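You operate a simulated robot arm through the tools that you are given. There is no shell and no other tool.

You run a simulated robot arm. Do the job below in one go: nothing can be reset, and whatever is moved stays where it is left.

JOB
Up-end the yellow stub roll with the tilter.
Fine: clamp it before the pin comes out; pin the cradle upright before you free the clamp; it ends standing in the cradle.

It is judged by the outcome, as a careful person would: the job done as asked, and still so three seconds after it is handed in. It fails if anything else is knocked over, pushed out of place, dropped, spilled or broken.

ROBOT AND FRAMES
A 7-joint arm with a fingered hand, fixed in place. Base frame: the origin is at the foot of the arm, x ahead of it, y to its left, z up. Units: cm, rad, N and s.
With the tool pointing down near the work surface it reaches from about 20 to 80 cm from the base axis. Its first joint turns from -2.897 to 2.897 rad. Payload 4.9 kg.
The tool frame sits at the grasp point between the pads (the TCP): z along the fingers, y along the line on which they close. The tips reach 3.2 cm beyond it. The gripper opens to 19.2 cm. The gripper's body begins 8.9 cm behind the TCP. The gripper is a hand of 3 fingers: y runs from the thumb to the fingers, the wrist lies at [0, 0, -26.7] in the tool frame.
Orientation is told as [roll, pitch, yaw] about the base's x, y, z axes, in that order, counted from this pose: with the fingers straight down and closing along the base's y, the tool's x points along the base's -x, its y along +y and its z along -z.

CONTROLS
- The arm moves only by the tool nudge_tool. Its argument "increments" is a list of rows, each a list of 6 numbers: the shift along the tool's x, y, z in units of 40 mm (1.0 is 40 mm), then the turn, a rotation vector about the tool's x, y, z in units of 8 degrees (1.0 is 8 degrees). In form: [[dx, dy, dz, ax, ay, az], ...]. A call has 1 to 20 rows; each row shifts and turns the commanded pose from where the row before left it, along the tool's axes as they then stand. A call with a number of a shift or a turn outside -1 to 1 is refused whole. Each row takes 0.2 s and may step no farther than 5 cm and 0.15 rad from the row before; otherwise, the whole call is refused. A pose out of reach is approached as far as the arm can. The call stops where the force on the tool passes 90 N (or 10 N more than at its start, if that is more) or the arm is blocked; 0.2 s more then pass. In this call time passes only in rows, and 0.2 s behind the last. It gives the time, the measured TCP pose, the force on the tool (base axes), the opening and the grip force at its end, in the units of the frame above (readings bear some noise), with the torque about the TCP (base axes, N m) and any sound that the robot's microphone picked up.
- Cameras (640 x 400 px; columns grow to the right, rows downward): "scene" is fixed at [22.09, -65.13, 137.82]; the picture's right is [0.87, -0.49, 0.00], its down [-0.17, -0.30, -0.94] and it looks along [0.46, 0.82, -0.34] (base axes); focal length 372 px, centre (320, 200). "wrist" rides on the gripper at [8, -4.6, -11.3] in the tool frame; the picture's right is [0.50, 0.87, 0.00], its down [-0.67, 0.39, -0.63] and it looks along [-0.55, 0.32, 0.78] (tool axes); focal length 226 px, centre (320, 200). There is no depth. A picture from a camera that has moved, and an enlarged one, comes with that camera's place and axes in the base frame and with its lens.
- grab_frame(camera): a new picture of that camera. The clock stands still meanwhile.
- curl_fingers(finger1, finger2, thumb_bend): sets how far each is bent, from 0 (flat) to 1 (curled in); at 0.3 the hand is open as for a grip, at 0.7 the pads meet at the TCP. One left out holds its place. A second passes; each finger stops where it meets its share of the squeeze, and holds until it gets a number again. It is the only way to open and close the hand. It gives what a move gives, with no picture; readings hold the bend of each and the force on the fingers (four entries, about 0 where the hand has none), thumb and palm.
- close_up(camera, box): a new picture of the part [left, top, right, bottom] of that camera's present view, enlarged. The clock stands still meanwhile.
- job_done(): hands the job in; it is judged then, once.

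Places have to be worked out from the pictures, the camera data and where the tool is seen. Open the gripper and draw the arm clear of the work before you hand the job in, unless the task says otherwise.

The tools are called after "Request:" by a JSON object that holds its "op" and its "data". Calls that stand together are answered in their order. nudge_tool: Moves the arm, as the interface text tells. Its arguments: {"type":"object","properties":{"increments":{"type":"array","items":{"type":"array","items":{"type":"number"}}}},"required":["increments"]} The other tools are called the same way: curl_fingers (finger1, finger2, thumb_bend) moves the fingers one by one; grab_frame (camera) takes a picture; close_up (camera, box) takes an enlarged picture of a part of a camera's view; job_done () hands the job in.

At the start:

```text
t: 0.0
position: [47.34, 27.63, 123.14]
tcp_rot: [-0.001, -0.001, 0.0]
contact_force: [-1.0, -0.2, -0.3]
ft_torque: [-0.01, -0.01, -0.01]
opening: 19.19
gripper_force: 0.1
shape: jaw
bend: [0.3, 0.3, 0.3]
finger forces: [0.1, 0.0, 0.0, 0.0, 0.0, 0.0]
```

scene: 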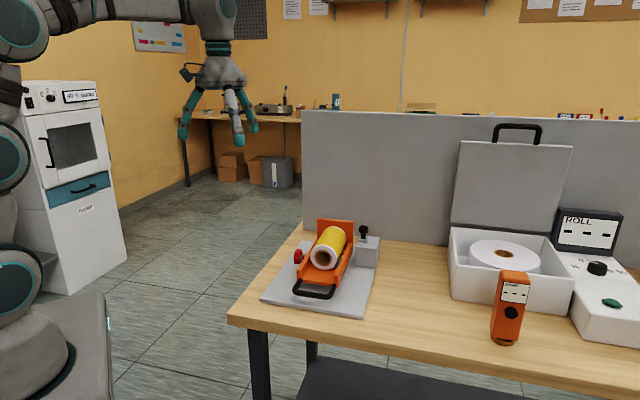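
wrist: 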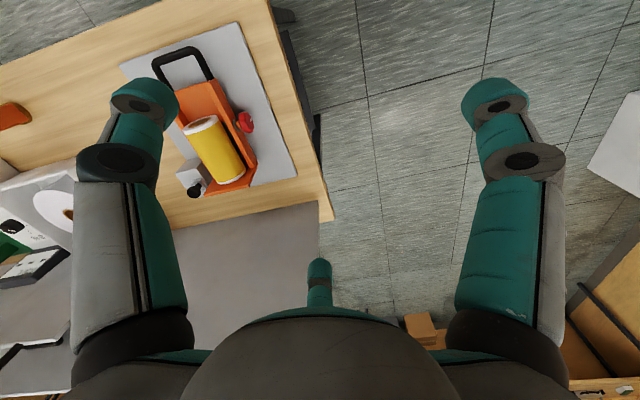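

I start by looking closely at the tilter on the table, to make out the cradle, the red clamp knob, the black pin and the handle.

Request:
{"op": "close_up", "data": {"camera": "scene", "box": [240, 200, 400, 320]}}

Request:
{"op": "close_up", "data": {"camera": "wrist", "box": [100, 10, 340, 220]}}

Request:
{"op": "close_up", "data": {"camera": "scene", "box": [430, 120, 640, 360]}}

```text
3.33 times, centred on (320, 260) of scene
camera zoom: at [22.09, -65.13, 137.82], right [0.87, -0.49, 0.0], down [-0.17, -0.3, -0.94], along [0.46, 0.82, -0.34], focal length 1240 px, centre (320, 0)
```

zoom: 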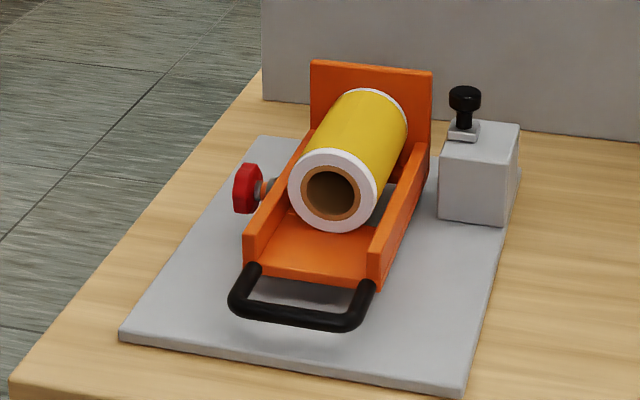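

```text
1.90 times, centred on (220, 115) of wrist
camera zoom: at [39.42, 23.17, 134.39], right [-0.5, 0.87, 0.0], down [0.67, 0.39, 0.63], along [0.55, 0.32, -0.78], focal length 431 px, centre (510, 362)
```

zoom: 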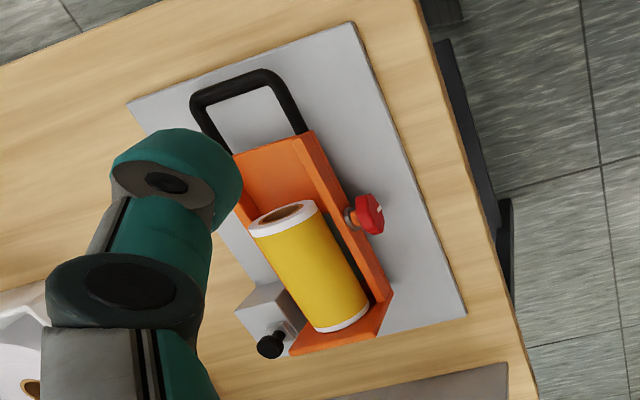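

```text
1.67 times, centred on (535, 240) of scene
camera zoom: at [22.09, -65.13, 137.82], right [0.87, -0.49, 0.0], down [-0.17, -0.3, -0.94], along [0.46, 0.82, -0.34], focal length 620 px, centre (-38, 133)
```

zoom: 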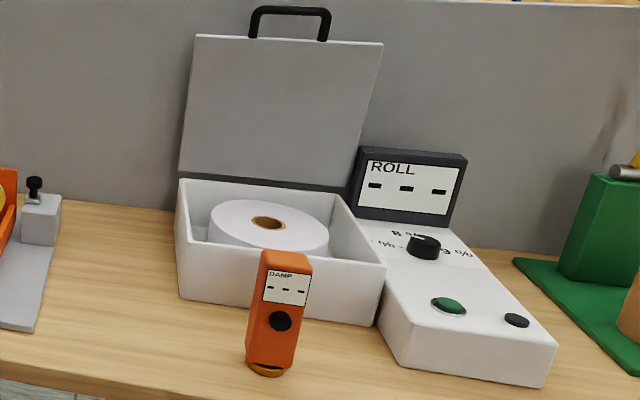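

The pin knob works out at about (81, 14, 93), the red clamp knob at (62, 18.5, 87), and the handle bar runs from (55, 6, 85) to (61, -1, 85). The tilter axis lies at 45° in the base frame. I bring the hand closer, well above the table, for a better wrist view.

Request:
{"op": "nudge_tool", "data": {"increments": [[-0.2714, -0.7536, 0.6893, 0, 0, 0], [-0.2714, -0.7536, 0.6893, 0, 0, 0], [-0.2714, -0.7536, 0.6893, 0, 0, 0], [-0.2714, -0.7536, 0.6893, 0, 0, 0], [-0.2714, -0.7536, 0.6893, 0, 0, 0], [-0.2714, -0.7536, 0.6893, 0, 0, 0], [-0.2714, -0.7536, 0.6893, 0, 0, 0]]}}

Request:
{"op": "grab_frame", "data": {"camera": "wrist"}}

Request:
{"op": "grab_frame", "data": {"camera": "scene"}}

```text
t: 1.6
position: [54.83, 6.54, 103.85]
tcp_rot: [0.0, -0.002, -0.001]
contact_force: [0.9, -1.1, 0.2]
ft_torque: [0.02, -0.01, 0.02]
opening: 19.2
gripper_force: 0.1
shape: jaw
bend: [0.3, 0.3, 0.3]
finger forces: [0.0, 0.0, 0.0, 0.1, 0.1, 0.1]
```

```text
taken
camera wrist: at [46.89, 2.02, 115.1], right [-0.5, 0.87, 0.0], down [0.67, 0.39, 0.63], along [0.55, 0.32, -0.77], focal length 226 px, centre (320, 200)
```

wrist: 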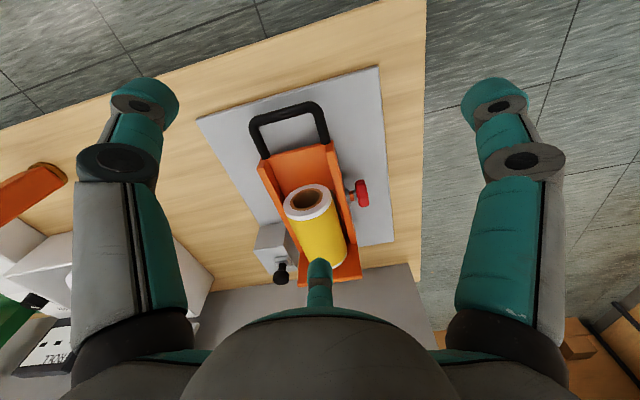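

```text
taken
```

scene: 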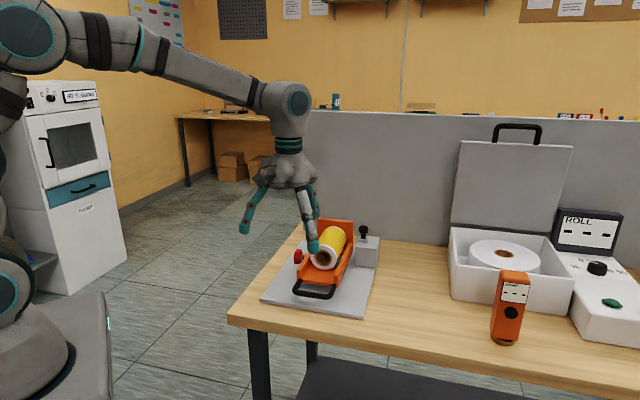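

The picture shows a three-fingered hand, with the thumb on the image left and fingers on the right and at the bottom. I enlarge the tilter to study the clamp knob, the pin block and the hinge.

Request:
{"op": "close_up", "data": {"camera": "wrist", "box": [190, 60, 430, 300]}}

Request:
{"op": "close_up", "data": {"camera": "scene", "box": [280, 215, 390, 305]}}

Request:
{"op": "close_up", "data": {"camera": "scene", "box": [340, 215, 390, 275]}}

```text
1.67 times, centred on (310, 180) of wrist
camera zoom: at [46.89, 2.02, 115.1], right [-0.5, 0.87, 0.0], down [0.67, 0.39, 0.63], along [0.55, 0.32, -0.77], focal length 377 px, centre (337, 233)
```

zoom: 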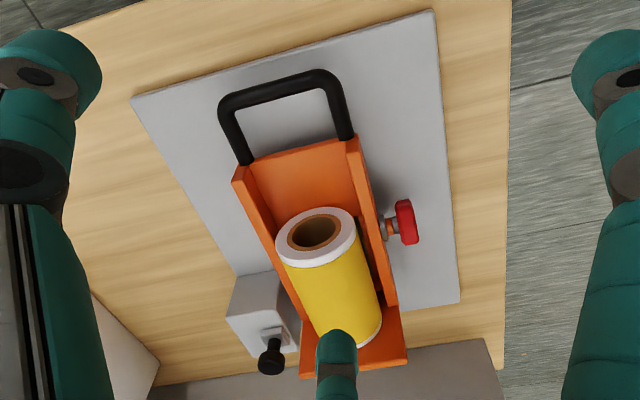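

```text
4.44 times, centred on (335, 260) of scene
camera zoom: at [22.09, -65.13, 137.82], right [0.87, -0.49, 0.0], down [-0.17, -0.3, -0.94], along [0.46, 0.82, -0.34], focal length 1654 px, centre (253, -67)
```

zoom: 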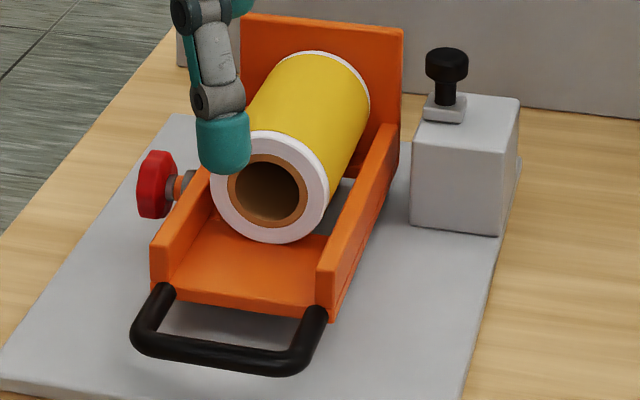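

```text
6.67 times, centred on (365, 245) of scene
camera zoom: at [22.09, -65.13, 137.82], right [0.87, -0.49, 0.0], down [-0.17, -0.3, -0.94], along [0.46, 0.82, -0.34], focal length 2480 px, centre (20, -100)
```

zoom: 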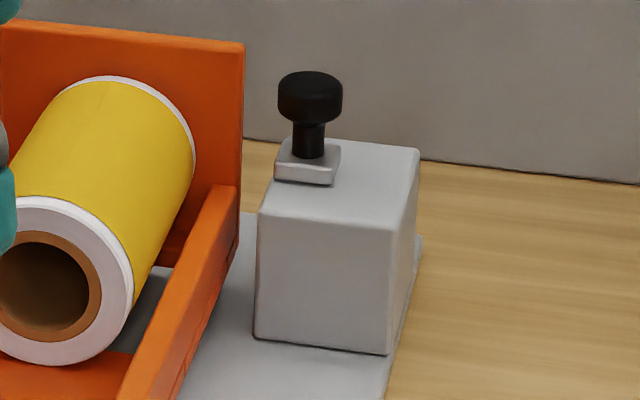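

The clamp knob sits at about (62, 18, 87.5) on a horizontal axis pointing along (0.71, -0.71). The pin stands upright in the block. I plan to grip the knob with the hand horizontal from the table's left edge, so I first move the hand out to that side and turn it 45°.

Request:
{"op": "nudge_tool", "data": {"increments": [[0.171, 0.958, -0.042, 0, 0, 0], [0.171, 0.958, -0.042, 0, 0, 0], [0.171, 0.958, -0.042, 0, 0, 0], [0.171, 0.958, -0.042, 0, 0, 0], [0.171, 0.958, -0.042, 0, 0, 0], [0.171, 0.958, -0.042, 0, 0, 0], [0, 0, 0, 0, 0, -0.9375], [0, 0, 0, 0, 0, -0.9375], [0, 0, 0, 0, 0, -0.9375], [0, 0, 0, 0, 0, -0.9375], [0, 0, 0, 0, 0, -0.9375], [0, 0, 0, 0, 0, -0.9375]]}}

Request:
{"op": "grab_frame", "data": {"camera": "wrist"}}

Request:
{"op": "grab_frame", "data": {"camera": "scene"}}

```text
t: 4.2
position: [50.95, 29.53, 104.76]
tcp_rot: [0.0, 0.0, 0.787]
contact_force: [0.2, -0.2, -0.4]
ft_torque: [0.02, -0.03, 0.02]
opening: 19.19
gripper_force: 0.0
shape: jaw
bend: [0.3, 0.3, 0.3]
finger forces: [0.0, 0.0, 0.0, 0.1, 0.0, 0.1]
```

```text
taken
camera wrist: at [48.57, 20.76, 116.05], right [-0.97, 0.26, 0.0], down [0.2, 0.75, 0.63], along [0.16, 0.61, -0.78], focal length 226 px, centre (320, 200)
```

wrist: 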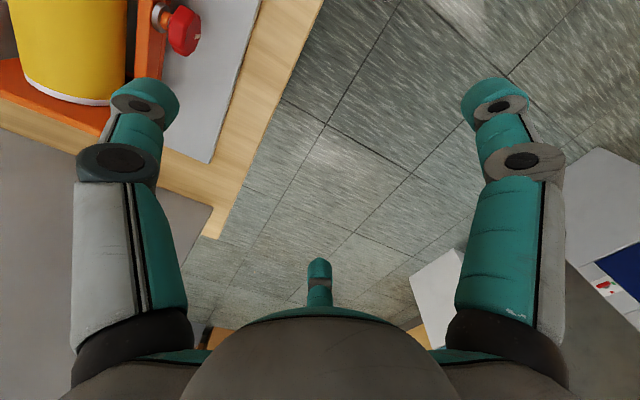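

```text
taken
```

scene: 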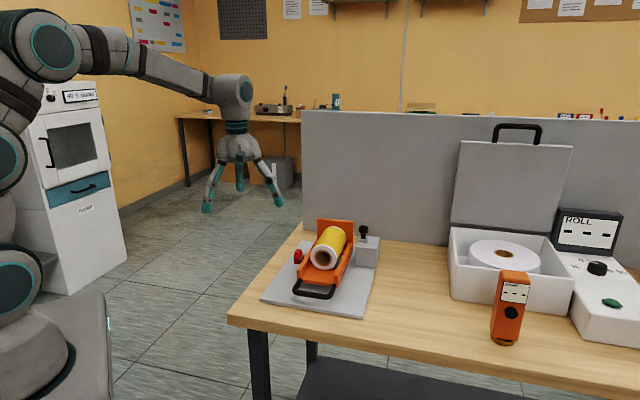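

The yaw is in place. Now I tilt the hand about its x axis, so that the fingers come round to point horizontally at the clamp knob.

Request:
{"op": "nudge_tool", "data": {"increments": [[0, 0, 0, 0.9375, 0, 0], [0, 0, 0, 0.9375, 0, 0], [0, 0, 0, 0.9375, 0, 0], [0, 0, 0, 0.9375, 0, 0], [0, 0, 0, 0.9375, 0, 0], [0, 0, 0, 0.9375, 0, 0], [0, 0, 0, 0.9375, 0, 0], [0, 0, 0, 0.9375, 0, 0], [0, 0, 0, 0.9375, 0, 0], [0, 0, 0, 0.9375, 0, 0], [0, 0, 0, 0.9375, 0, 0], [0, 0, 0, 0.9375, 0, 0]]}}

Request:
{"op": "grab_frame", "data": {"camera": "wrist"}}

Request:
{"op": "grab_frame", "data": {"camera": "scene"}}

```text
t: 6.8
position: [50.76, 29.69, 104.74]
tcp_rot: [-1.573, 0.0, 0.784]
contact_force: [-0.1, 0.6, 0.9]
ft_torque: [0.04, 0.0, -0.03]
opening: 19.19
gripper_force: 0.1
shape: jaw
bend: [0.3, 0.3, 0.3]
finger forces: [0.0, 0.1, 0.1, 0.0, 0.1, 0.1]
```

```text
taken
camera wrist: at [37.24, 32.07, 109.3], right [-0.35, -0.35, -0.87], down [0.03, 0.92, -0.39], along [0.94, -0.16, -0.31], focal length 226 px, centre (320, 200)
```

wrist: 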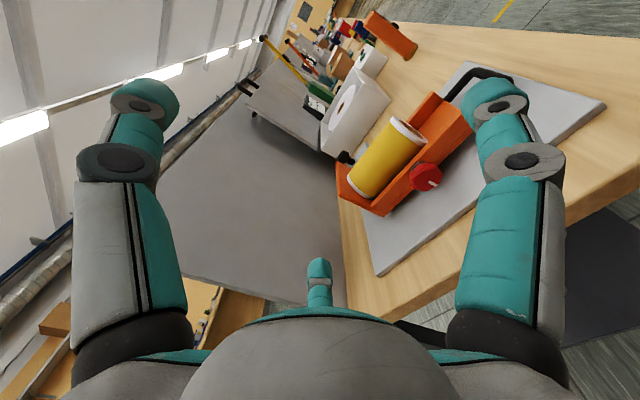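

```text
taken
```

scene: 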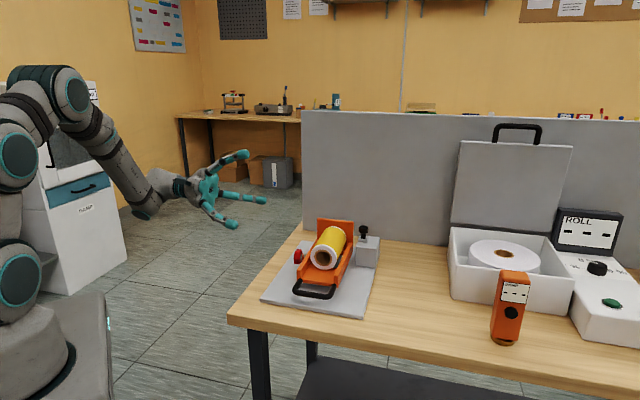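

The horizontal pose is reachable. I take a close-up of the clamp knob from this side.

Request:
{"op": "close_up", "data": {"camera": "wrist", "box": [320, 80, 520, 240]}}

Request:
{"op": "close_up", "data": {"camera": "wrist", "box": [395, 150, 455, 200]}}

```text
2.50 times, centred on (420, 160) of wrist
camera zoom: at [37.24, 32.07, 109.3], right [-0.35, -0.35, -0.87], down [0.03, 0.92, -0.39], along [0.94, -0.16, -0.31], focal length 565 px, centre (70, 300)
```

zoom: 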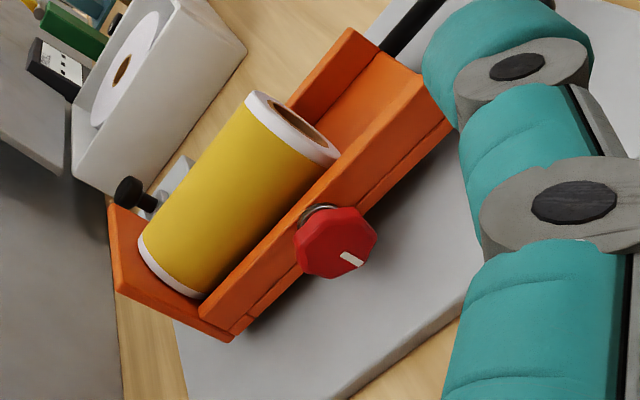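

```text
8.00 times, centred on (425, 175) of wrist
camera zoom: at [37.24, 32.07, 109.3], right [-0.35, -0.35, -0.87], down [0.03, 0.92, -0.39], along [0.94, -0.16, -0.31], focal length 1808 px, centre (-520, 400)
```

zoom: 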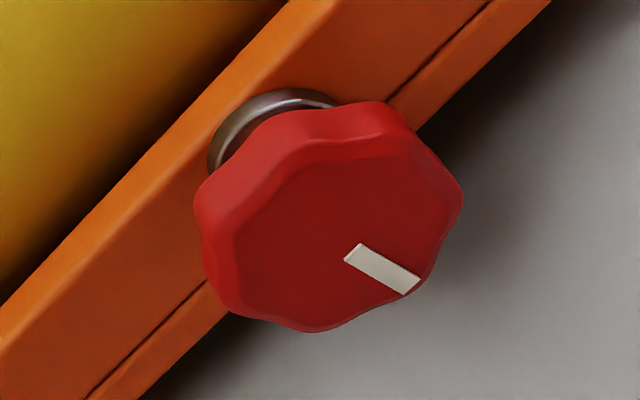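

The knob has seven shallow lobes and a white index mark that points roughly straight down. Before I approach, I curl the fingers to a pre-grip in free air to see how wide and how bulged they are.

Request:
{"op": "curl_fingers", "data": {"finger1": 0.55, "finger2": 0.55, "thumb_bend": 0.55}}

Request:
{"op": "grab_frame", "data": {"camera": "wrist"}}

Request:
{"op": "close_up", "data": {"camera": "scene", "box": [120, 120, 320, 260]}}

```text
t: 7.8
position: [50.8, 29.65, 104.53]
tcp_rot: [-1.57, -0.001, 0.787]
contact_force: [-0.3, 0.5, -0.5]
ft_torque: [-0.01, -0.01, 0.01]
opening: 6.35
gripper_force: 0.0
shape: fingers
bend: [0.55, 0.55, 0.55]
finger forces: [0.0, 0.1, 0.0, 0.0, 0.1, 0.1]
```

```text
taken
camera wrist: at [37.24, 32.05, 109.31], right [-0.35, -0.35, -0.87], down [0.03, 0.92, -0.39], along [0.94, -0.16, -0.32], focal length 226 px, centre (320, 200)
```

wrist: 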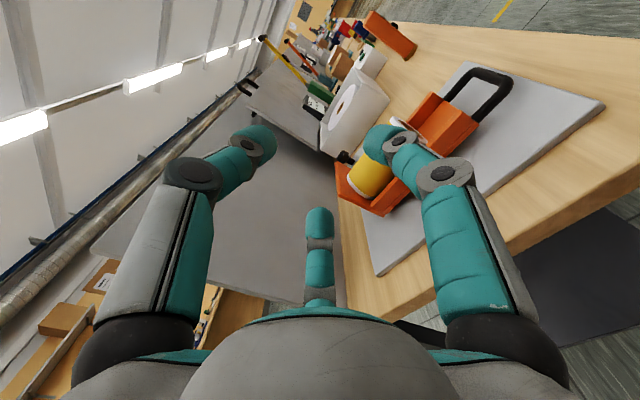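

```text
2.86 times, centred on (220, 190) of scene
camera zoom: at [22.09, -65.13, 137.82], right [0.87, -0.49, 0.0], down [-0.17, -0.3, -0.94], along [0.46, 0.82, -0.34], focal length 1063 px, centre (606, 229)
```

zoom: 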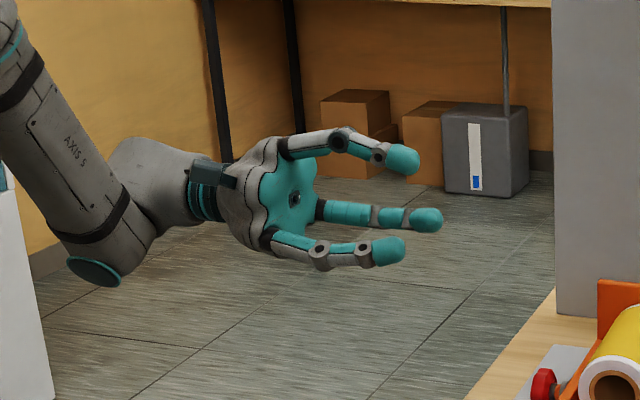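

At bend 0.55 the hand opens to 6.35 cm, which is enough for the roughly 4.6 cm knob. I raise the wrist by 20° so the knuckles clear the plate, then go to a standoff point 8 cm in front of the knob.

Request:
{"op": "nudge_tool", "data": {"increments": [[0, 0, 0, -0.8333, 0, 0], [0, 0, 0, -0.8333, 0, 0], [0, 0, 0, -0.8333, 0, 0], [0.0094, 0.651, 0.696, 0, 0, 0], [0.0094, 0.651, 0.696, 0, 0, 0], [0.0094, 0.651, 0.696, 0, 0, 0], [0.0094, 0.651, 0.696, 0, 0, 0]]}}

Request:
{"op": "curl_fingers", "data": {"finger1": 0.5, "finger2": 0.5, "thumb_bend": 0.5}}

Request:
{"op": "grab_frame", "data": {"camera": "wrist"}}

Request:
{"op": "close_up", "data": {"camera": "scene", "box": [200, 180, 400, 320]}}

```text
t: 9.4
position: [55.52, 24.73, 91.07]
tcp_rot: [-1.222, -0.001, 0.788]
contact_force: [-0.5, 0.6, 0.4]
ft_torque: [-0.03, 0.01, -0.01]
opening: 6.32
gripper_force: 0.0
shape: fingers
bend: [0.55, 0.55, 0.55]
finger forces: [0.0, 0.0, 0.0, 0.0, 0.0, 0.0]
```

```text
t: 10.4
position: [55.34, 24.75, 91.11]
tcp_rot: [-1.223, 0.0, 0.785]
contact_force: [-0.9, 0.7, -0.9]
ft_torque: [0.01, 0.04, -0.01]
opening: 8.4
gripper_force: 0.0
shape: fingers
bend: [0.5, 0.5, 0.5]
finger forces: [0.0, 0.0, 0.1, 0.0, 0.1, 0.0]
```

```text
taken
camera wrist: at [43.45, 25.56, 99.27], right [-0.56, -0.14, -0.81], down [-0.04, 0.99, -0.15], along [0.83, -0.05, -0.56], focal length 226 px, centre (320, 200)
```

wrist: 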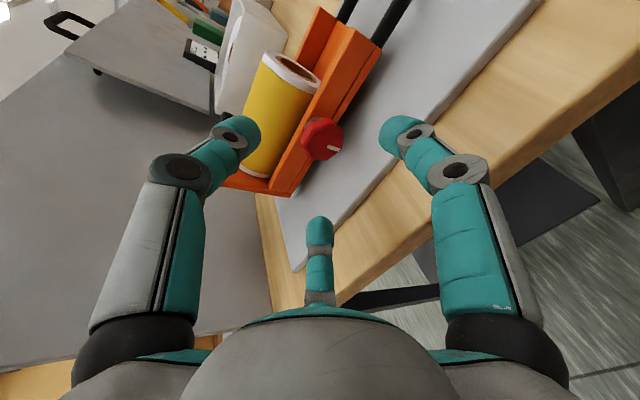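

```text
2.86 times, centred on (300, 250) of scene
camera zoom: at [22.09, -65.13, 137.82], right [0.87, -0.49, 0.0], down [-0.17, -0.3, -0.94], along [0.46, 0.82, -0.34], focal length 1063 px, centre (377, 57)
```

zoom: 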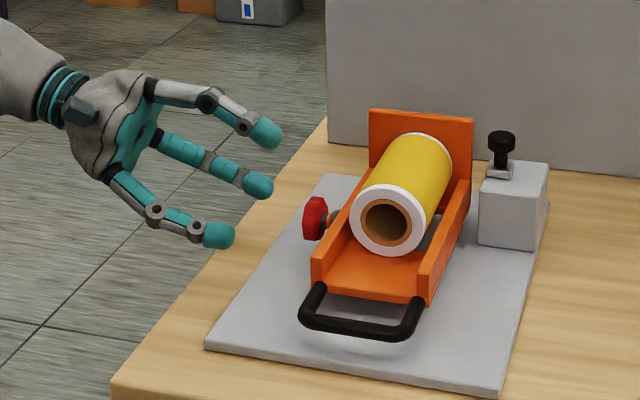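

The knob is centred on the tool axis, at about (322, 138) in the picture. I advance 6 cm along the tool axis and check again.

Request:
{"op": "nudge_tool", "data": {"increments": [[0, 0, 0.5, 0, 0, 0], [0, 0, 0.5, 0, 0, 0], [0, 0, 0.5, 0, 0, 0]]}}

Request:
{"op": "grab_frame", "data": {"camera": "wrist"}}

Request:
{"op": "close_up", "data": {"camera": "scene", "box": [240, 200, 360, 300]}}

```text
t: 11.2
position: [59.64, 20.63, 89.29]
tcp_rot: [-1.223, 0.0, 0.786]
contact_force: [0.7, 0.0, -0.2]
ft_torque: [0.02, 0.01, 0.01]
opening: 8.38
gripper_force: 0.1
shape: fingers
bend: [0.5, 0.5, 0.5]
finger forces: [0.0, 0.0, 0.0, 0.0, 0.0, 0.0]
```

```text
taken
camera wrist: at [47.72, 21.55, 97.37], right [-0.56, -0.14, -0.81], down [-0.04, 0.99, -0.15], along [0.83, -0.05, -0.56], focal length 226 px, centre (320, 200)
```

wrist: 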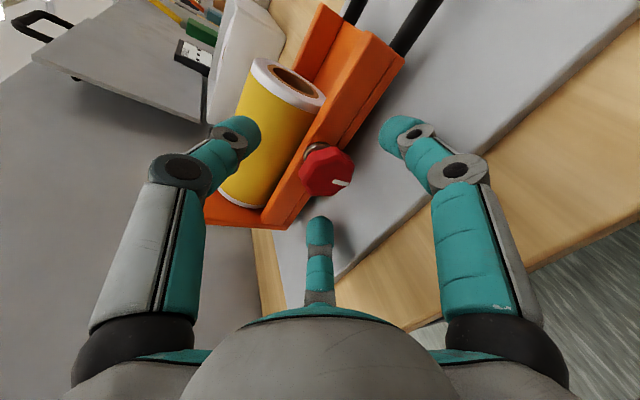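

```text
4.00 times, centred on (300, 250) of scene
camera zoom: at [22.09, -65.13, 137.82], right [0.87, -0.49, 0.0], down [-0.17, -0.3, -0.94], along [0.46, 0.82, -0.34], focal length 1488 px, centre (400, 0)
```

zoom: 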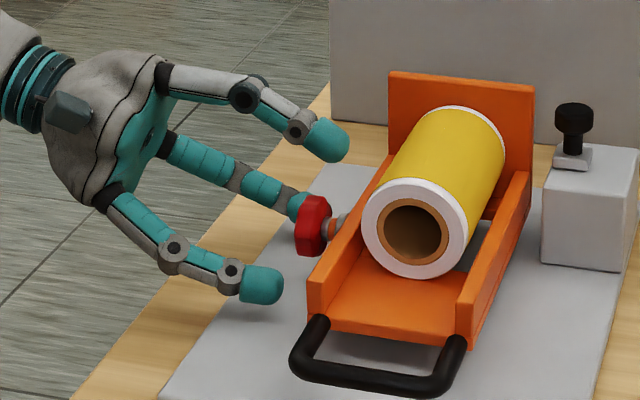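

The knob sits very slightly toward the lower right of the axis. I correct by 2 mm each way, advance the last 2 cm so the pads surround the knob, and then look before I close.

Request:
{"op": "nudge_tool", "data": {"increments": [[0.05, 0.05, 0.25, 0, 0, 0], [0, 0, 0.25, 0, 0, 0]]}}

Request:
{"op": "grab_frame", "data": {"camera": "wrist"}}

Request:
{"op": "close_up", "data": {"camera": "scene", "box": [240, 200, 360, 300]}}

```text
t: 11.8
position: [60.91, 19.39, 88.24]
tcp_rot: [-1.222, 0.0, 0.785]
contact_force: [-0.3, 0.1, 0.8]
ft_torque: [0.01, 0.02, 0.05]
opening: 8.39
gripper_force: 0.1
shape: fingers
bend: [0.5, 0.5, 0.5]
finger forces: [0.1, 0.0, 0.1, 0.0, 0.0, 0.0]
```

```text
taken
camera wrist: at [48.95, 20.08, 96.52], right [-0.56, -0.14, -0.81], down [-0.04, 0.99, -0.15], along [0.83, -0.05, -0.56], focal length 226 px, centre (320, 200)
```

wrist: 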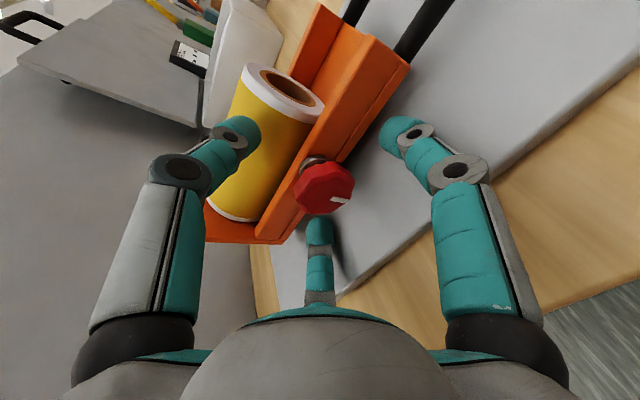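

```text
4.00 times, centred on (300, 250) of scene
camera zoom: at [22.09, -65.13, 137.82], right [0.87, -0.49, 0.0], down [-0.17, -0.3, -0.94], along [0.46, 0.82, -0.34], focal length 1488 px, centre (400, 0)
```

zoom: 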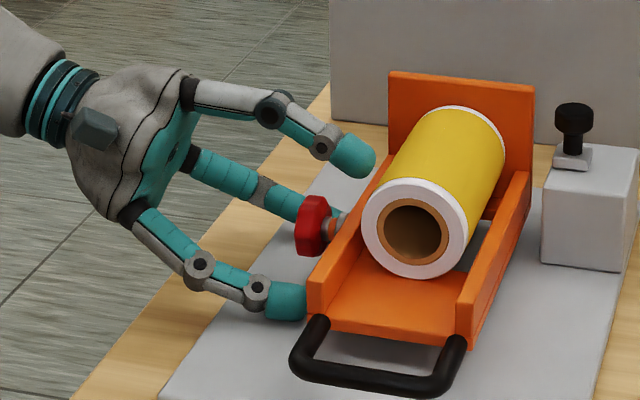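

The three fingers surround the knob. I close them on it and read the grip.

Request:
{"op": "curl_fingers", "data": {"finger1": 0.7, "finger2": 0.7, "thumb_bend": 0.7}}

Request:
{"op": "grab_frame", "data": {"camera": "wrist"}}

Request:
{"op": "close_up", "data": {"camera": "scene", "box": [240, 200, 360, 300]}}

```text
t: 12.8
position: [60.9, 19.32, 88.29]
tcp_rot: [-1.221, -0.001, 0.786]
contact_force: [3.4, -1.5, -0.1]
ft_torque: [0.02, 0.02, 0.02]
opening: 2.89
gripper_force: 15.6
shape: fingers
bend: [0.63, 0.61, 0.65]
finger forces: [8.7, 10.3, 0.0, 0.0, 11.4, 0.1]
```

```text
taken
camera wrist: at [48.94, 20.09, 96.53], right [-0.56, -0.14, -0.81], down [-0.04, 0.99, -0.15], along [0.83, -0.05, -0.56], focal length 226 px, centre (320, 200)
```

wrist: 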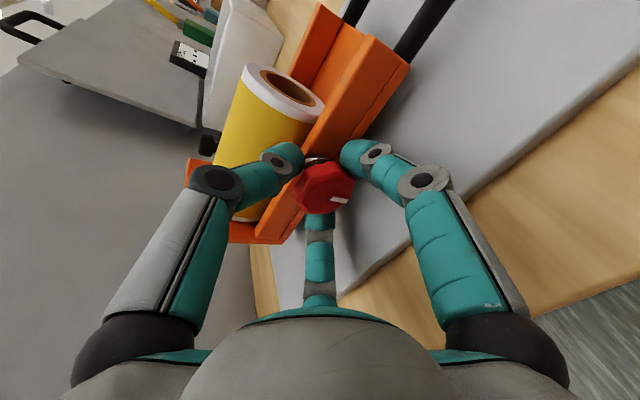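

```text
4.00 times, centred on (300, 250) of scene
camera zoom: at [22.09, -65.13, 137.82], right [0.87, -0.49, 0.0], down [-0.17, -0.3, -0.94], along [0.46, 0.82, -0.34], focal length 1488 px, centre (400, 0)
```

zoom: 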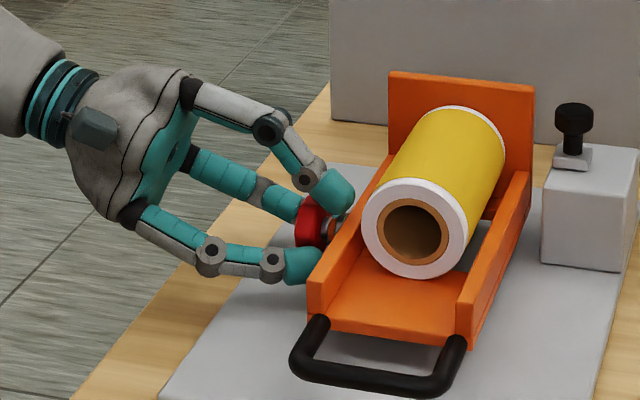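

The knob is gripped, with about 10 N on each finger. I turn it clockwise as seen from outside (+tool z, the tightening sense) by 32° and see whether the white mark follows.

Request:
{"op": "nudge_tool", "data": {"increments": [[0, 0, 0, 0, 0, 0.5], [0, 0, 0, 0, 0, 0.5], [0, 0, 0, 0, 0, 0.5], [0, 0, 0, 0, 0, 0.5], [0, 0, 0, 0, 0, 0.5], [0, 0, 0, 0, 0, 0.5], [0, 0, 0, 0, 0, 0.5], [0, 0, 0, 0, 0, 0.5]]}}

Request:
{"op": "grab_frame", "data": {"camera": "wrist"}}

Request:
{"op": "close_up", "data": {"camera": "scene", "box": [240, 200, 360, 300]}}

```text
t: 14.6
position: [60.92, 19.41, 88.3]
tcp_rot: [-1.164, -0.523, 0.574]
contact_force: [12.9, -3.2, 1.4]
ft_torque: [-0.07, -0.1, 0.65]
opening: 2.92
gripper_force: 17.2
shape: fingers
bend: [0.63, 0.61, 0.65]
finger forces: [9.3, 12.3, 0.0, 0.0, 12.9, 0.0]
```

```text
taken
camera wrist: at [46.82, 20.47, 91.79], right [-0.22, 0.27, -0.94], down [0.13, 0.96, 0.24], along [0.97, -0.07, -0.24], focal length 226 px, centre (320, 200)
```

wrist: 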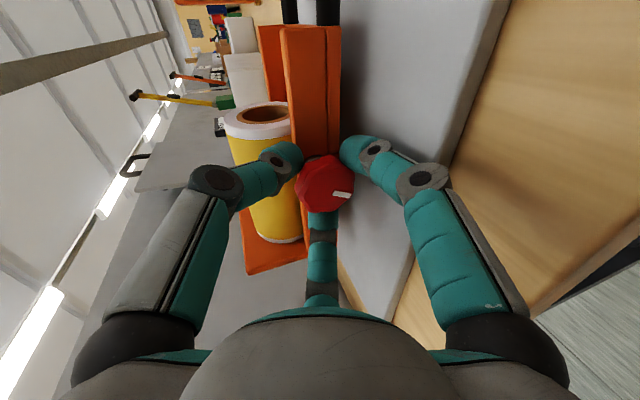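

```text
4.00 times, centred on (300, 250) of scene
camera zoom: at [22.09, -65.13, 137.82], right [0.87, -0.49, 0.0], down [-0.17, -0.3, -0.94], along [0.46, 0.82, -0.34], focal length 1488 px, centre (400, 0)
```

zoom: 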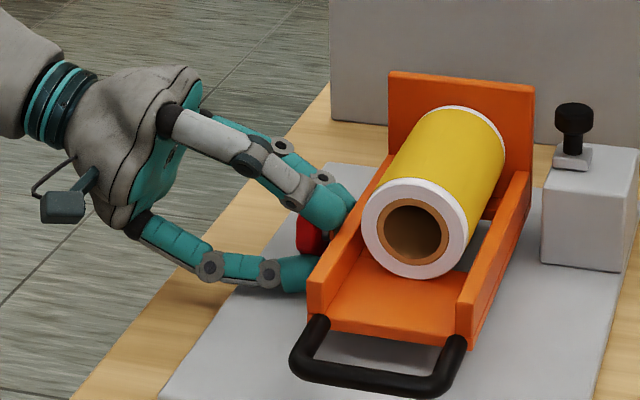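

The mark moves with the hand, so the knob turns. I carry on tightening another 32° and watch the torque and any sound.

Request:
{"op": "nudge_tool", "data": {"increments": [[0, 0, 0, 0, 0, 0.5], [0, 0, 0, 0, 0, 0.5], [0, 0, 0, 0, 0, 0.5], [0, 0, 0, 0, 0, 0.5], [0, 0, 0, 0, 0, 0.5], [0, 0, 0, 0, 0, 0.5], [0, 0, 0, 0, 0, 0.5], [0, 0, 0, 0, 0, 0.5]]}}

Request:
{"op": "grab_frame", "data": {"camera": "wrist"}}

Request:
{"op": "close_up", "data": {"camera": "scene", "box": [240, 200, 360, 300]}}

```text
t: 16.4
position: [60.98, 19.3, 88.42]
tcp_rot: [-0.877, -1.007, 0.173]
contact_force: [-2.8, 2.6, 13.3]
ft_torque: [-0.42, 0.5, 0.59]
opening: 2.66
gripper_force: 40.0
shape: fingers
bend: [0.64, 0.62, 0.65]
finger forces: [45.5, 14.6, 0.0, 0.1, 19.0, 0.0]
```

```text
taken
camera wrist: at [46.71, 22.64, 87.42], right [0.2, 0.6, -0.78], down [0.14, 0.77, 0.62], along [0.97, -0.23, 0.07], focal length 226 px, centre (320, 200)
```

wrist: 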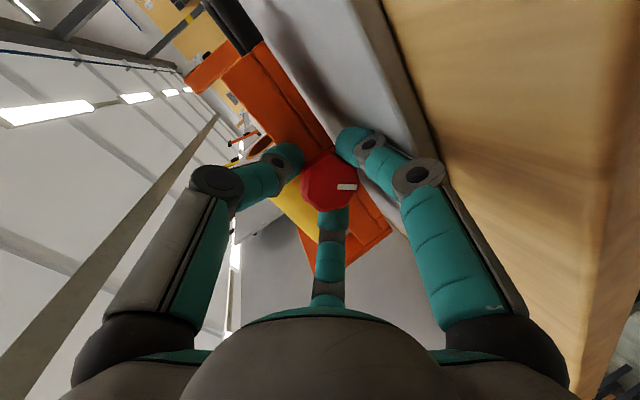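

```text
4.00 times, centred on (300, 250) of scene
camera zoom: at [22.09, -65.13, 137.82], right [0.87, -0.49, 0.0], down [-0.17, -0.3, -0.94], along [0.46, 0.82, -0.34], focal length 1488 px, centre (400, 0)
```

zoom: 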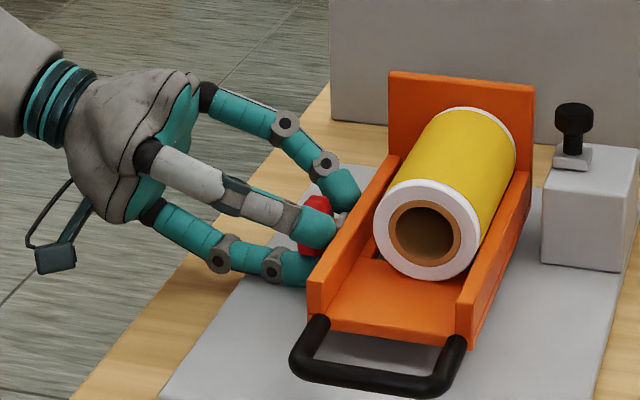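

The roll has shifted across the cradle, so the clamp pad is advancing. The resisting torque is up to about 0.8 N m and one finger reads 45 N, so I look closely for unwanted finger contact before I go further.

Request:
{"op": "close_up", "data": {"camera": "wrist", "box": [240, 80, 440, 260]}}

Request:
{"op": "close_up", "data": {"camera": "scene", "box": [275, 235, 325, 275]}}

```text
2.22 times, centred on (340, 170) of wrist
camera zoom: at [46.71, 22.64, 87.42], right [0.2, 0.6, -0.78], down [0.14, 0.77, 0.62], along [0.97, -0.23, 0.07], focal length 502 px, centre (276, 267)
```

zoom: 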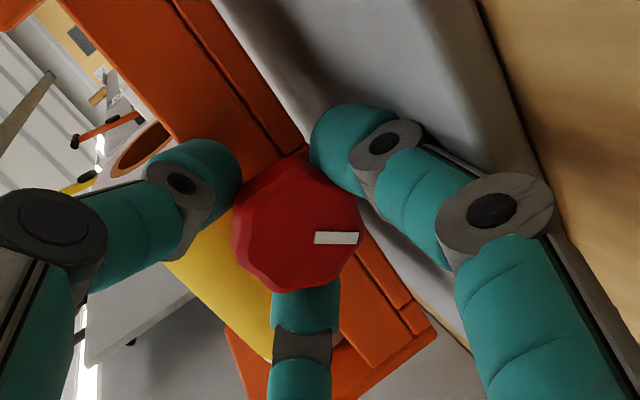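

```text
10.00 times, centred on (300, 255) of scene
camera zoom: at [22.09, -65.13, 137.82], right [0.87, -0.49, 0.0], down [-0.17, -0.3, -0.94], along [0.46, 0.82, -0.34], focal length 3720 px, centre (520, -350)
```

zoom: 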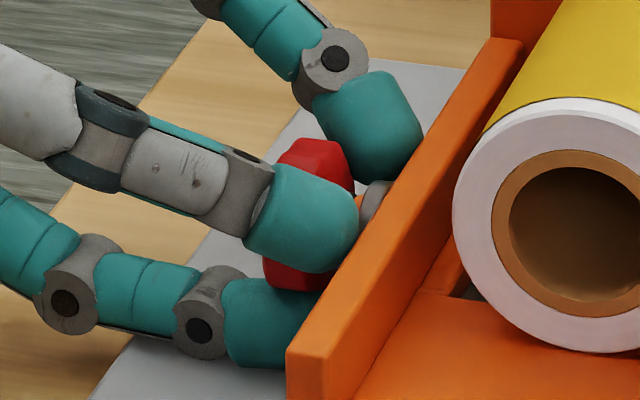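

The fingertips are clear of the wall and the plate. The uneven force comes from the 20° axis offset, so I lift the hand by 1.5 mm to relieve it and continue turning 24°.

Request:
{"op": "nudge_tool", "data": {"increments": [[-0.032, -0.015, -0.013, 0, 0, 0], [0, 0, 0, 0, 0, 0.5], [0, 0, 0, 0, 0, 0.5], [0, 0, 0, 0, 0, 0.5], [0, 0, 0, 0, 0, 0.5], [0, 0, 0, 0, 0, 0.5], [0, 0, 0, 0, 0, 0.5]]}}

Request:
{"op": "close_up", "data": {"camera": "wrist", "box": [240, 80, 440, 260]}}

Request:
{"op": "close_up", "data": {"camera": "scene", "box": [270, 215, 370, 295]}}

```text
t: 18.0
position: [60.71, 19.19, 88.4]
tcp_rot: [-0.093, -1.217, -0.685]
contact_force: [4.1, -7.2, -5.1]
ft_torque: [-0.25, -0.02, 0.46]
opening: 2.54
gripper_force: 24.7
shape: fingers
bend: [0.64, 0.63, 0.65]
finger forces: [23.9, 15.7, 0.0, 0.0, 9.9, 0.0]
```

```text
2.22 times, centred on (340, 170) of wrist
camera zoom: at [47.95, 25.25, 84.92], right [0.47, 0.73, -0.5], down [0.03, 0.55, 0.83], along [0.88, -0.41, 0.24], focal length 502 px, centre (276, 267)
```

zoom: 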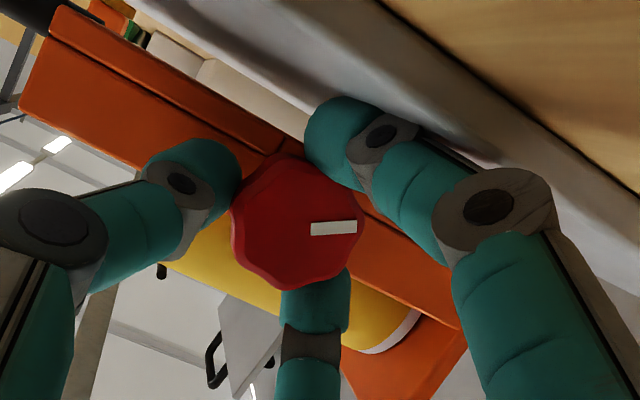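

```text
5.00 times, centred on (320, 255) of scene
camera zoom: at [22.09, -65.13, 137.82], right [0.87, -0.49, 0.0], down [-0.17, -0.3, -0.94], along [0.46, 0.82, -0.34], focal length 1860 px, centre (320, -75)
```

zoom: 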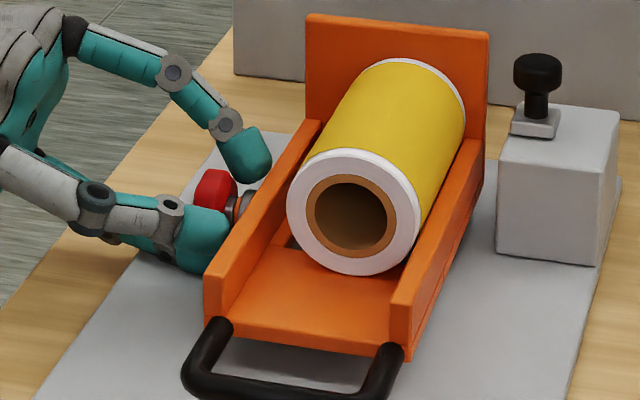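

The knob has now turned about 88° and the roll is moving across to the right wall. I continue 24° more.

Request:
{"op": "nudge_tool", "data": {"increments": [[0, 0, 0, 0, 0, 0.5], [0, 0, 0, 0, 0, 0.5], [0, 0, 0, 0, 0, 0.5], [0, 0, 0, 0, 0, 0.5], [0, 0, 0, 0, 0, 0.5], [0, 0, 0, 0, 0, 0.5]]}}

Request:
{"op": "close_up", "data": {"camera": "wrist", "box": [240, 80, 440, 260]}}

Request:
{"op": "close_up", "data": {"camera": "scene", "box": [270, 215, 370, 295]}}

```text
t: 19.4
position: [60.79, 19.13, 88.21]
tcp_rot: [0.798, -1.057, -1.654]
contact_force: [3.4, -8.1, -18.1]
ft_torque: [0.14, 0.37, 0.04]
opening: 2.75
gripper_force: 15.2
shape: fingers
bend: [0.63, 0.63, 0.65]
finger forces: [12.7, 7.3, 0.0, 0.1, 10.5, 0.0]
```

```text
2.22 times, centred on (340, 170) of wrist
camera zoom: at [50.16, 28.06, 83.72], right [0.67, 0.73, -0.13], down [-0.16, 0.31, 0.94], along [0.73, -0.61, 0.32], focal length 502 px, centre (276, 267)
```

zoom: 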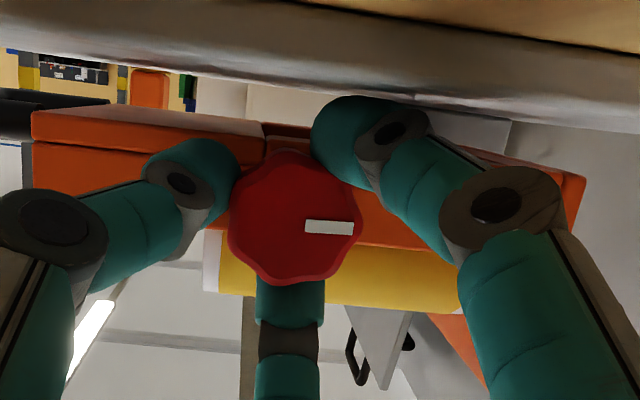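

```text
5.00 times, centred on (320, 255) of scene
camera zoom: at [22.09, -65.13, 137.82], right [0.87, -0.49, 0.0], down [-0.17, -0.3, -0.94], along [0.46, 0.82, -0.34], focal length 1860 px, centre (320, -75)
```

zoom: 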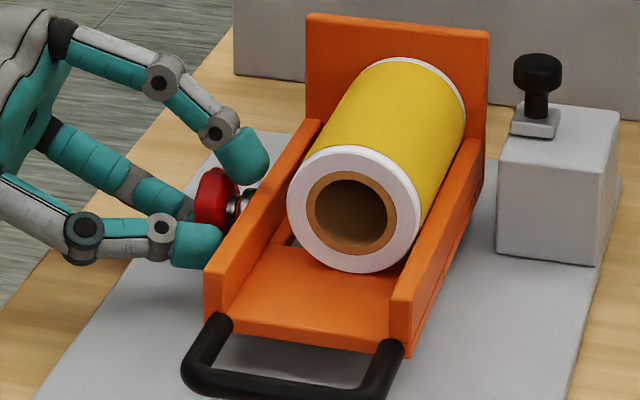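

The mark still follows at about 112° turned, and the resisting torque is low. I ease the hand down 1.5 mm to relieve the 18 N side load and keep turning.

Request:
{"op": "nudge_tool", "data": {"increments": [[0.033, -0.013, 0.013, 0, 0, 0], [0, 0, 0, 0, 0, 0.5], [0, 0, 0, 0, 0, 0.5], [0, 0, 0, 0, 0, 0.5], [0, 0, 0, 0, 0, 0.5], [0, 0, 0, 0, 0, 0.5], [0, 0, 0, 0, 0, 0.5]]}}

Request:
{"op": "close_up", "data": {"camera": "wrist", "box": [240, 80, 440, 260]}}

Request:
{"op": "close_up", "data": {"camera": "scene", "box": [270, 215, 370, 295]}}

```text
t: 21.0
position: [60.82, 19.29, 88.32]
tcp_rot: [1.101, -0.709, -2.037]
contact_force: [4.6, -2.3, -13.9]
ft_torque: [0.15, 0.26, 0.33]
opening: 2.7
gripper_force: 16.1
shape: fingers
bend: [0.63, 0.64, 0.65]
finger forces: [12.9, 7.2, 0.0, 0.0, 12.4, 0.0]
```

```text
2.22 times, centred on (340, 170) of wrist
camera zoom: at [53.0, 30.74, 83.89], right [0.75, 0.61, 0.26], down [-0.39, 0.09, 0.92], along [0.54, -0.79, 0.3], focal length 502 px, centre (276, 267)
```

zoom: 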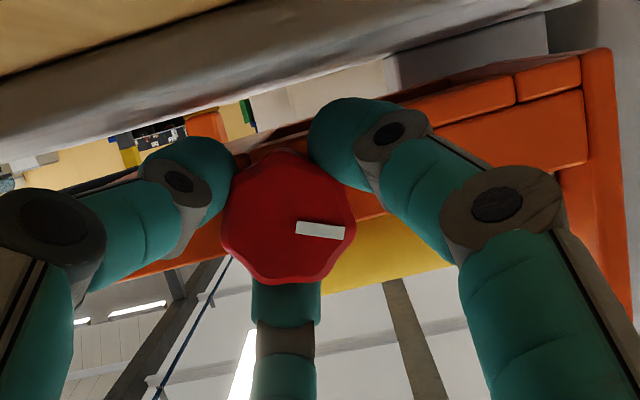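

```text
5.00 times, centred on (320, 255) of scene
camera zoom: at [22.09, -65.13, 137.82], right [0.87, -0.49, 0.0], down [-0.17, -0.3, -0.94], along [0.46, 0.82, -0.34], focal length 1860 px, centre (320, -75)
```

zoom: 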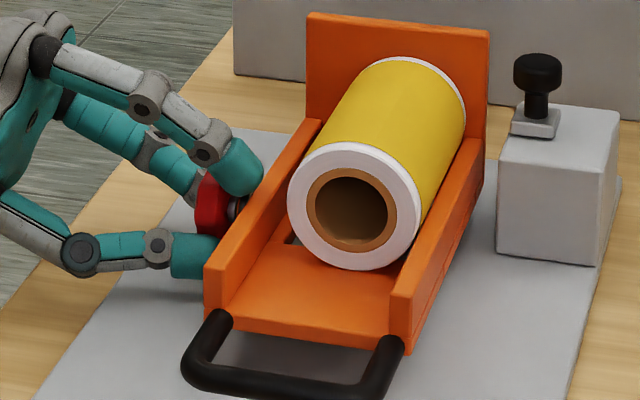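

About 136° turned. The roll seems to have lifted by a few pixels, so I compare closely before turning any further.

Request:
{"op": "close_up", "data": {"camera": "scene", "box": [300, 215, 360, 285]}}

Request:
{"op": "close_up", "data": {"camera": "scene", "box": [285, 240, 325, 270]}}

```text
5.71 times, centred on (330, 250) of scene
camera zoom: at [22.09, -65.13, 137.82], right [0.87, -0.49, 0.0], down [-0.17, -0.3, -0.94], along [0.46, 0.82, -0.34], focal length 2126 px, centre (263, -86)
```

zoom: 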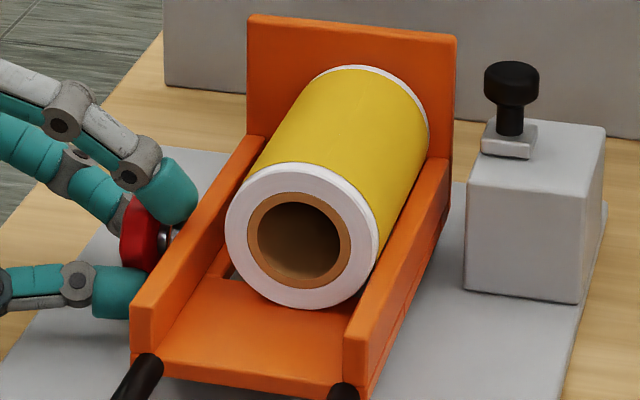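

```text
13.33 times, centred on (305, 255) of scene
camera zoom: at [22.09, -65.13, 137.82], right [0.87, -0.49, 0.0], down [-0.17, -0.3, -0.94], along [0.46, 0.82, -0.34], focal length 4961 px, centre (520, -533)
```

zoom: 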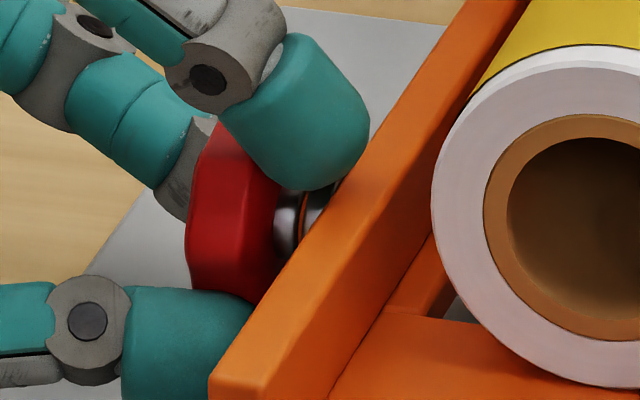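

The orange band on the clamp's shaft is almost covered, so the clamp is nearly home. I turn another 16° while watching torque and roll.

Request:
{"op": "nudge_tool", "data": {"increments": [[0, 0, 0, 0, 0, 0.5], [0, 0, 0, 0, 0, 0.5], [0, 0, 0, 0, 0, 0.5], [0, 0, 0, 0, 0, 0.5]]}}

Request:
{"op": "close_up", "data": {"camera": "wrist", "box": [240, 80, 440, 260]}}

Request:
{"op": "close_up", "data": {"camera": "scene", "box": [300, 215, 360, 285]}}

Request:
{"op": "close_up", "data": {"camera": "scene", "box": [285, 240, 325, 270]}}

```text
t: 22.0
position: [60.92, 19.02, 88.28]
tcp_rot: [1.181, -0.455, -2.175]
contact_force: [9.4, 0.2, -12.0]
ft_torque: [0.18, 0.22, 0.58]
opening: 2.76
gripper_force: 17.7
shape: fingers
bend: [0.63, 0.64, 0.65]
finger forces: [14.4, 8.0, 0.0, 0.0, 13.7, 0.0]
```

```text
2.22 times, centred on (340, 170) of wrist
camera zoom: at [54.92, 32.11, 84.88], right [0.73, 0.47, 0.5], down [-0.55, -0.03, 0.83], along [0.41, -0.88, 0.24], focal length 502 px, centre (276, 267)
```

zoom: 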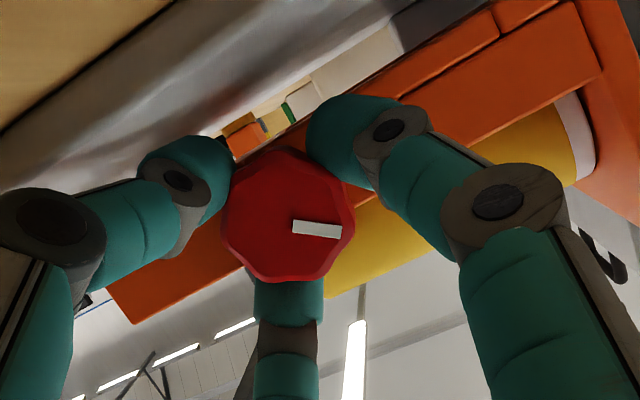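

```text
5.71 times, centred on (330, 250) of scene
camera zoom: at [22.09, -65.13, 137.82], right [0.87, -0.49, 0.0], down [-0.17, -0.3, -0.94], along [0.46, 0.82, -0.34], focal length 2126 px, centre (263, -86)
```

zoom: 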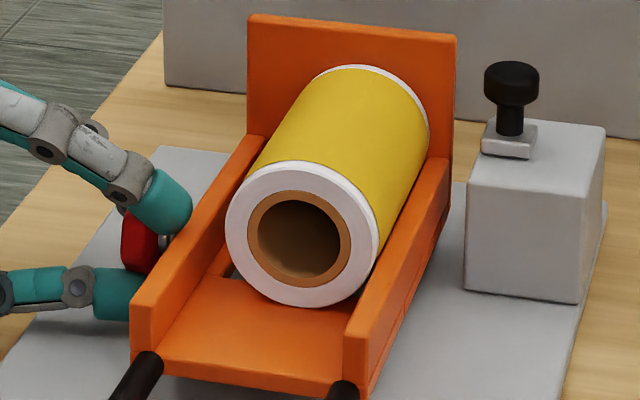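

```text
13.33 times, centred on (305, 255) of scene
camera zoom: at [22.09, -65.13, 137.82], right [0.87, -0.49, 0.0], down [-0.17, -0.3, -0.94], along [0.46, 0.82, -0.34], focal length 4961 px, centre (520, -533)
```

zoom: 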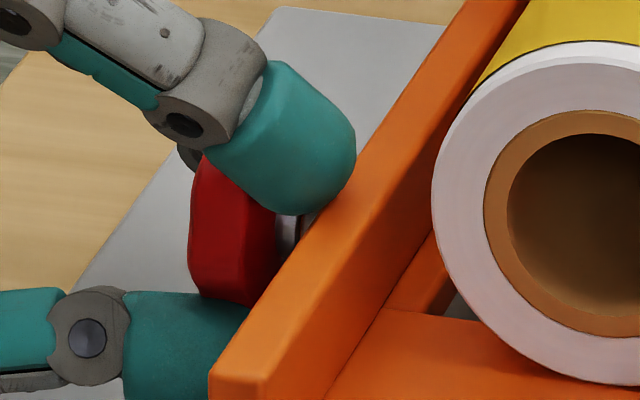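

152° turned, with the roll steady and still no strong torque rise. I continue another 16°.

Request:
{"op": "nudge_tool", "data": {"increments": [[0, 0, 0, 0, 0, 0.5], [0, 0, 0, 0, 0, 0.5], [0, 0, 0, 0, 0, 0.5], [0, 0, 0, 0, 0, 0.5]]}}

Request:
{"op": "close_up", "data": {"camera": "wrist", "box": [240, 80, 440, 260]}}

Request:
{"op": "close_up", "data": {"camera": "scene", "box": [300, 215, 360, 285]}}

Request:
{"op": "close_up", "data": {"camera": "scene", "box": [285, 240, 325, 270]}}

```text
t: 23.0
position: [60.69, 19.2, 88.3]
tcp_rot: [1.214, -0.195, -2.284]
contact_force: [5.7, 2.4, -8.1]
ft_torque: [-0.3, 0.07, 0.65]
opening: 2.68
gripper_force: 20.8
shape: fingers
bend: [0.62, 0.64, 0.64]
finger forces: [16.0, 10.1, 0.0, 0.1, 16.5, 0.0]
```

```text
2.22 times, centred on (340, 170) of wrist
camera zoom: at [56.65, 33.06, 86.43], right [0.65, 0.29, 0.7], down [-0.7, -0.11, 0.7], along [0.29, -0.95, 0.13], focal length 502 px, centre (276, 267)
```

zoom: 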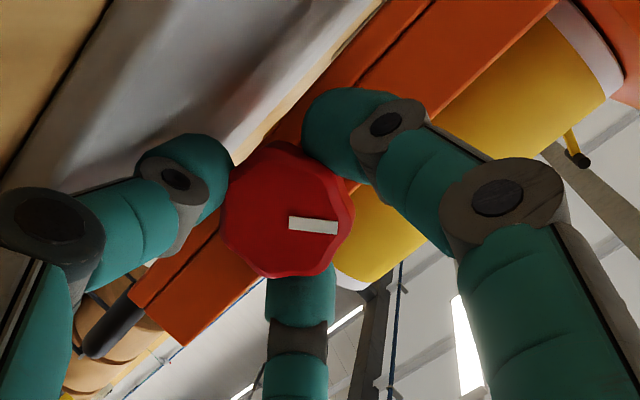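

```text
5.71 times, centred on (330, 250) of scene
camera zoom: at [22.09, -65.13, 137.82], right [0.87, -0.49, 0.0], down [-0.17, -0.3, -0.94], along [0.46, 0.82, -0.34], focal length 2126 px, centre (263, -86)
```

zoom: 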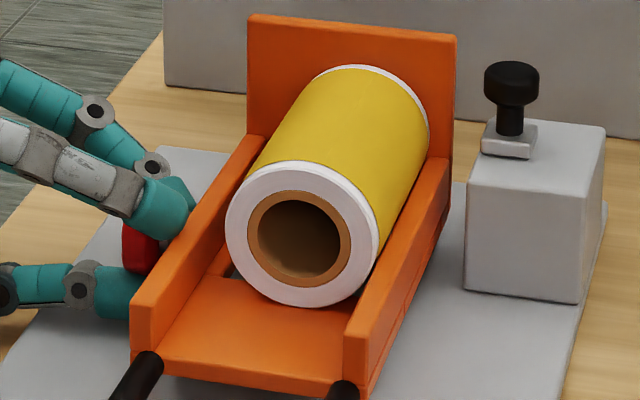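

```text
13.33 times, centred on (305, 255) of scene
camera zoom: at [22.09, -65.13, 137.82], right [0.87, -0.49, 0.0], down [-0.17, -0.3, -0.94], along [0.46, 0.82, -0.34], focal length 4961 px, centre (520, -533)
```

zoom: 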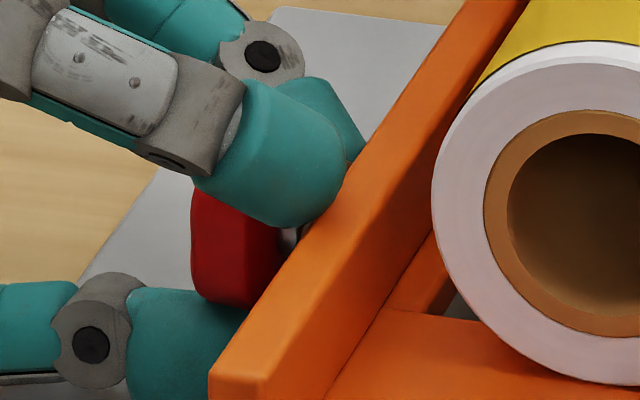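

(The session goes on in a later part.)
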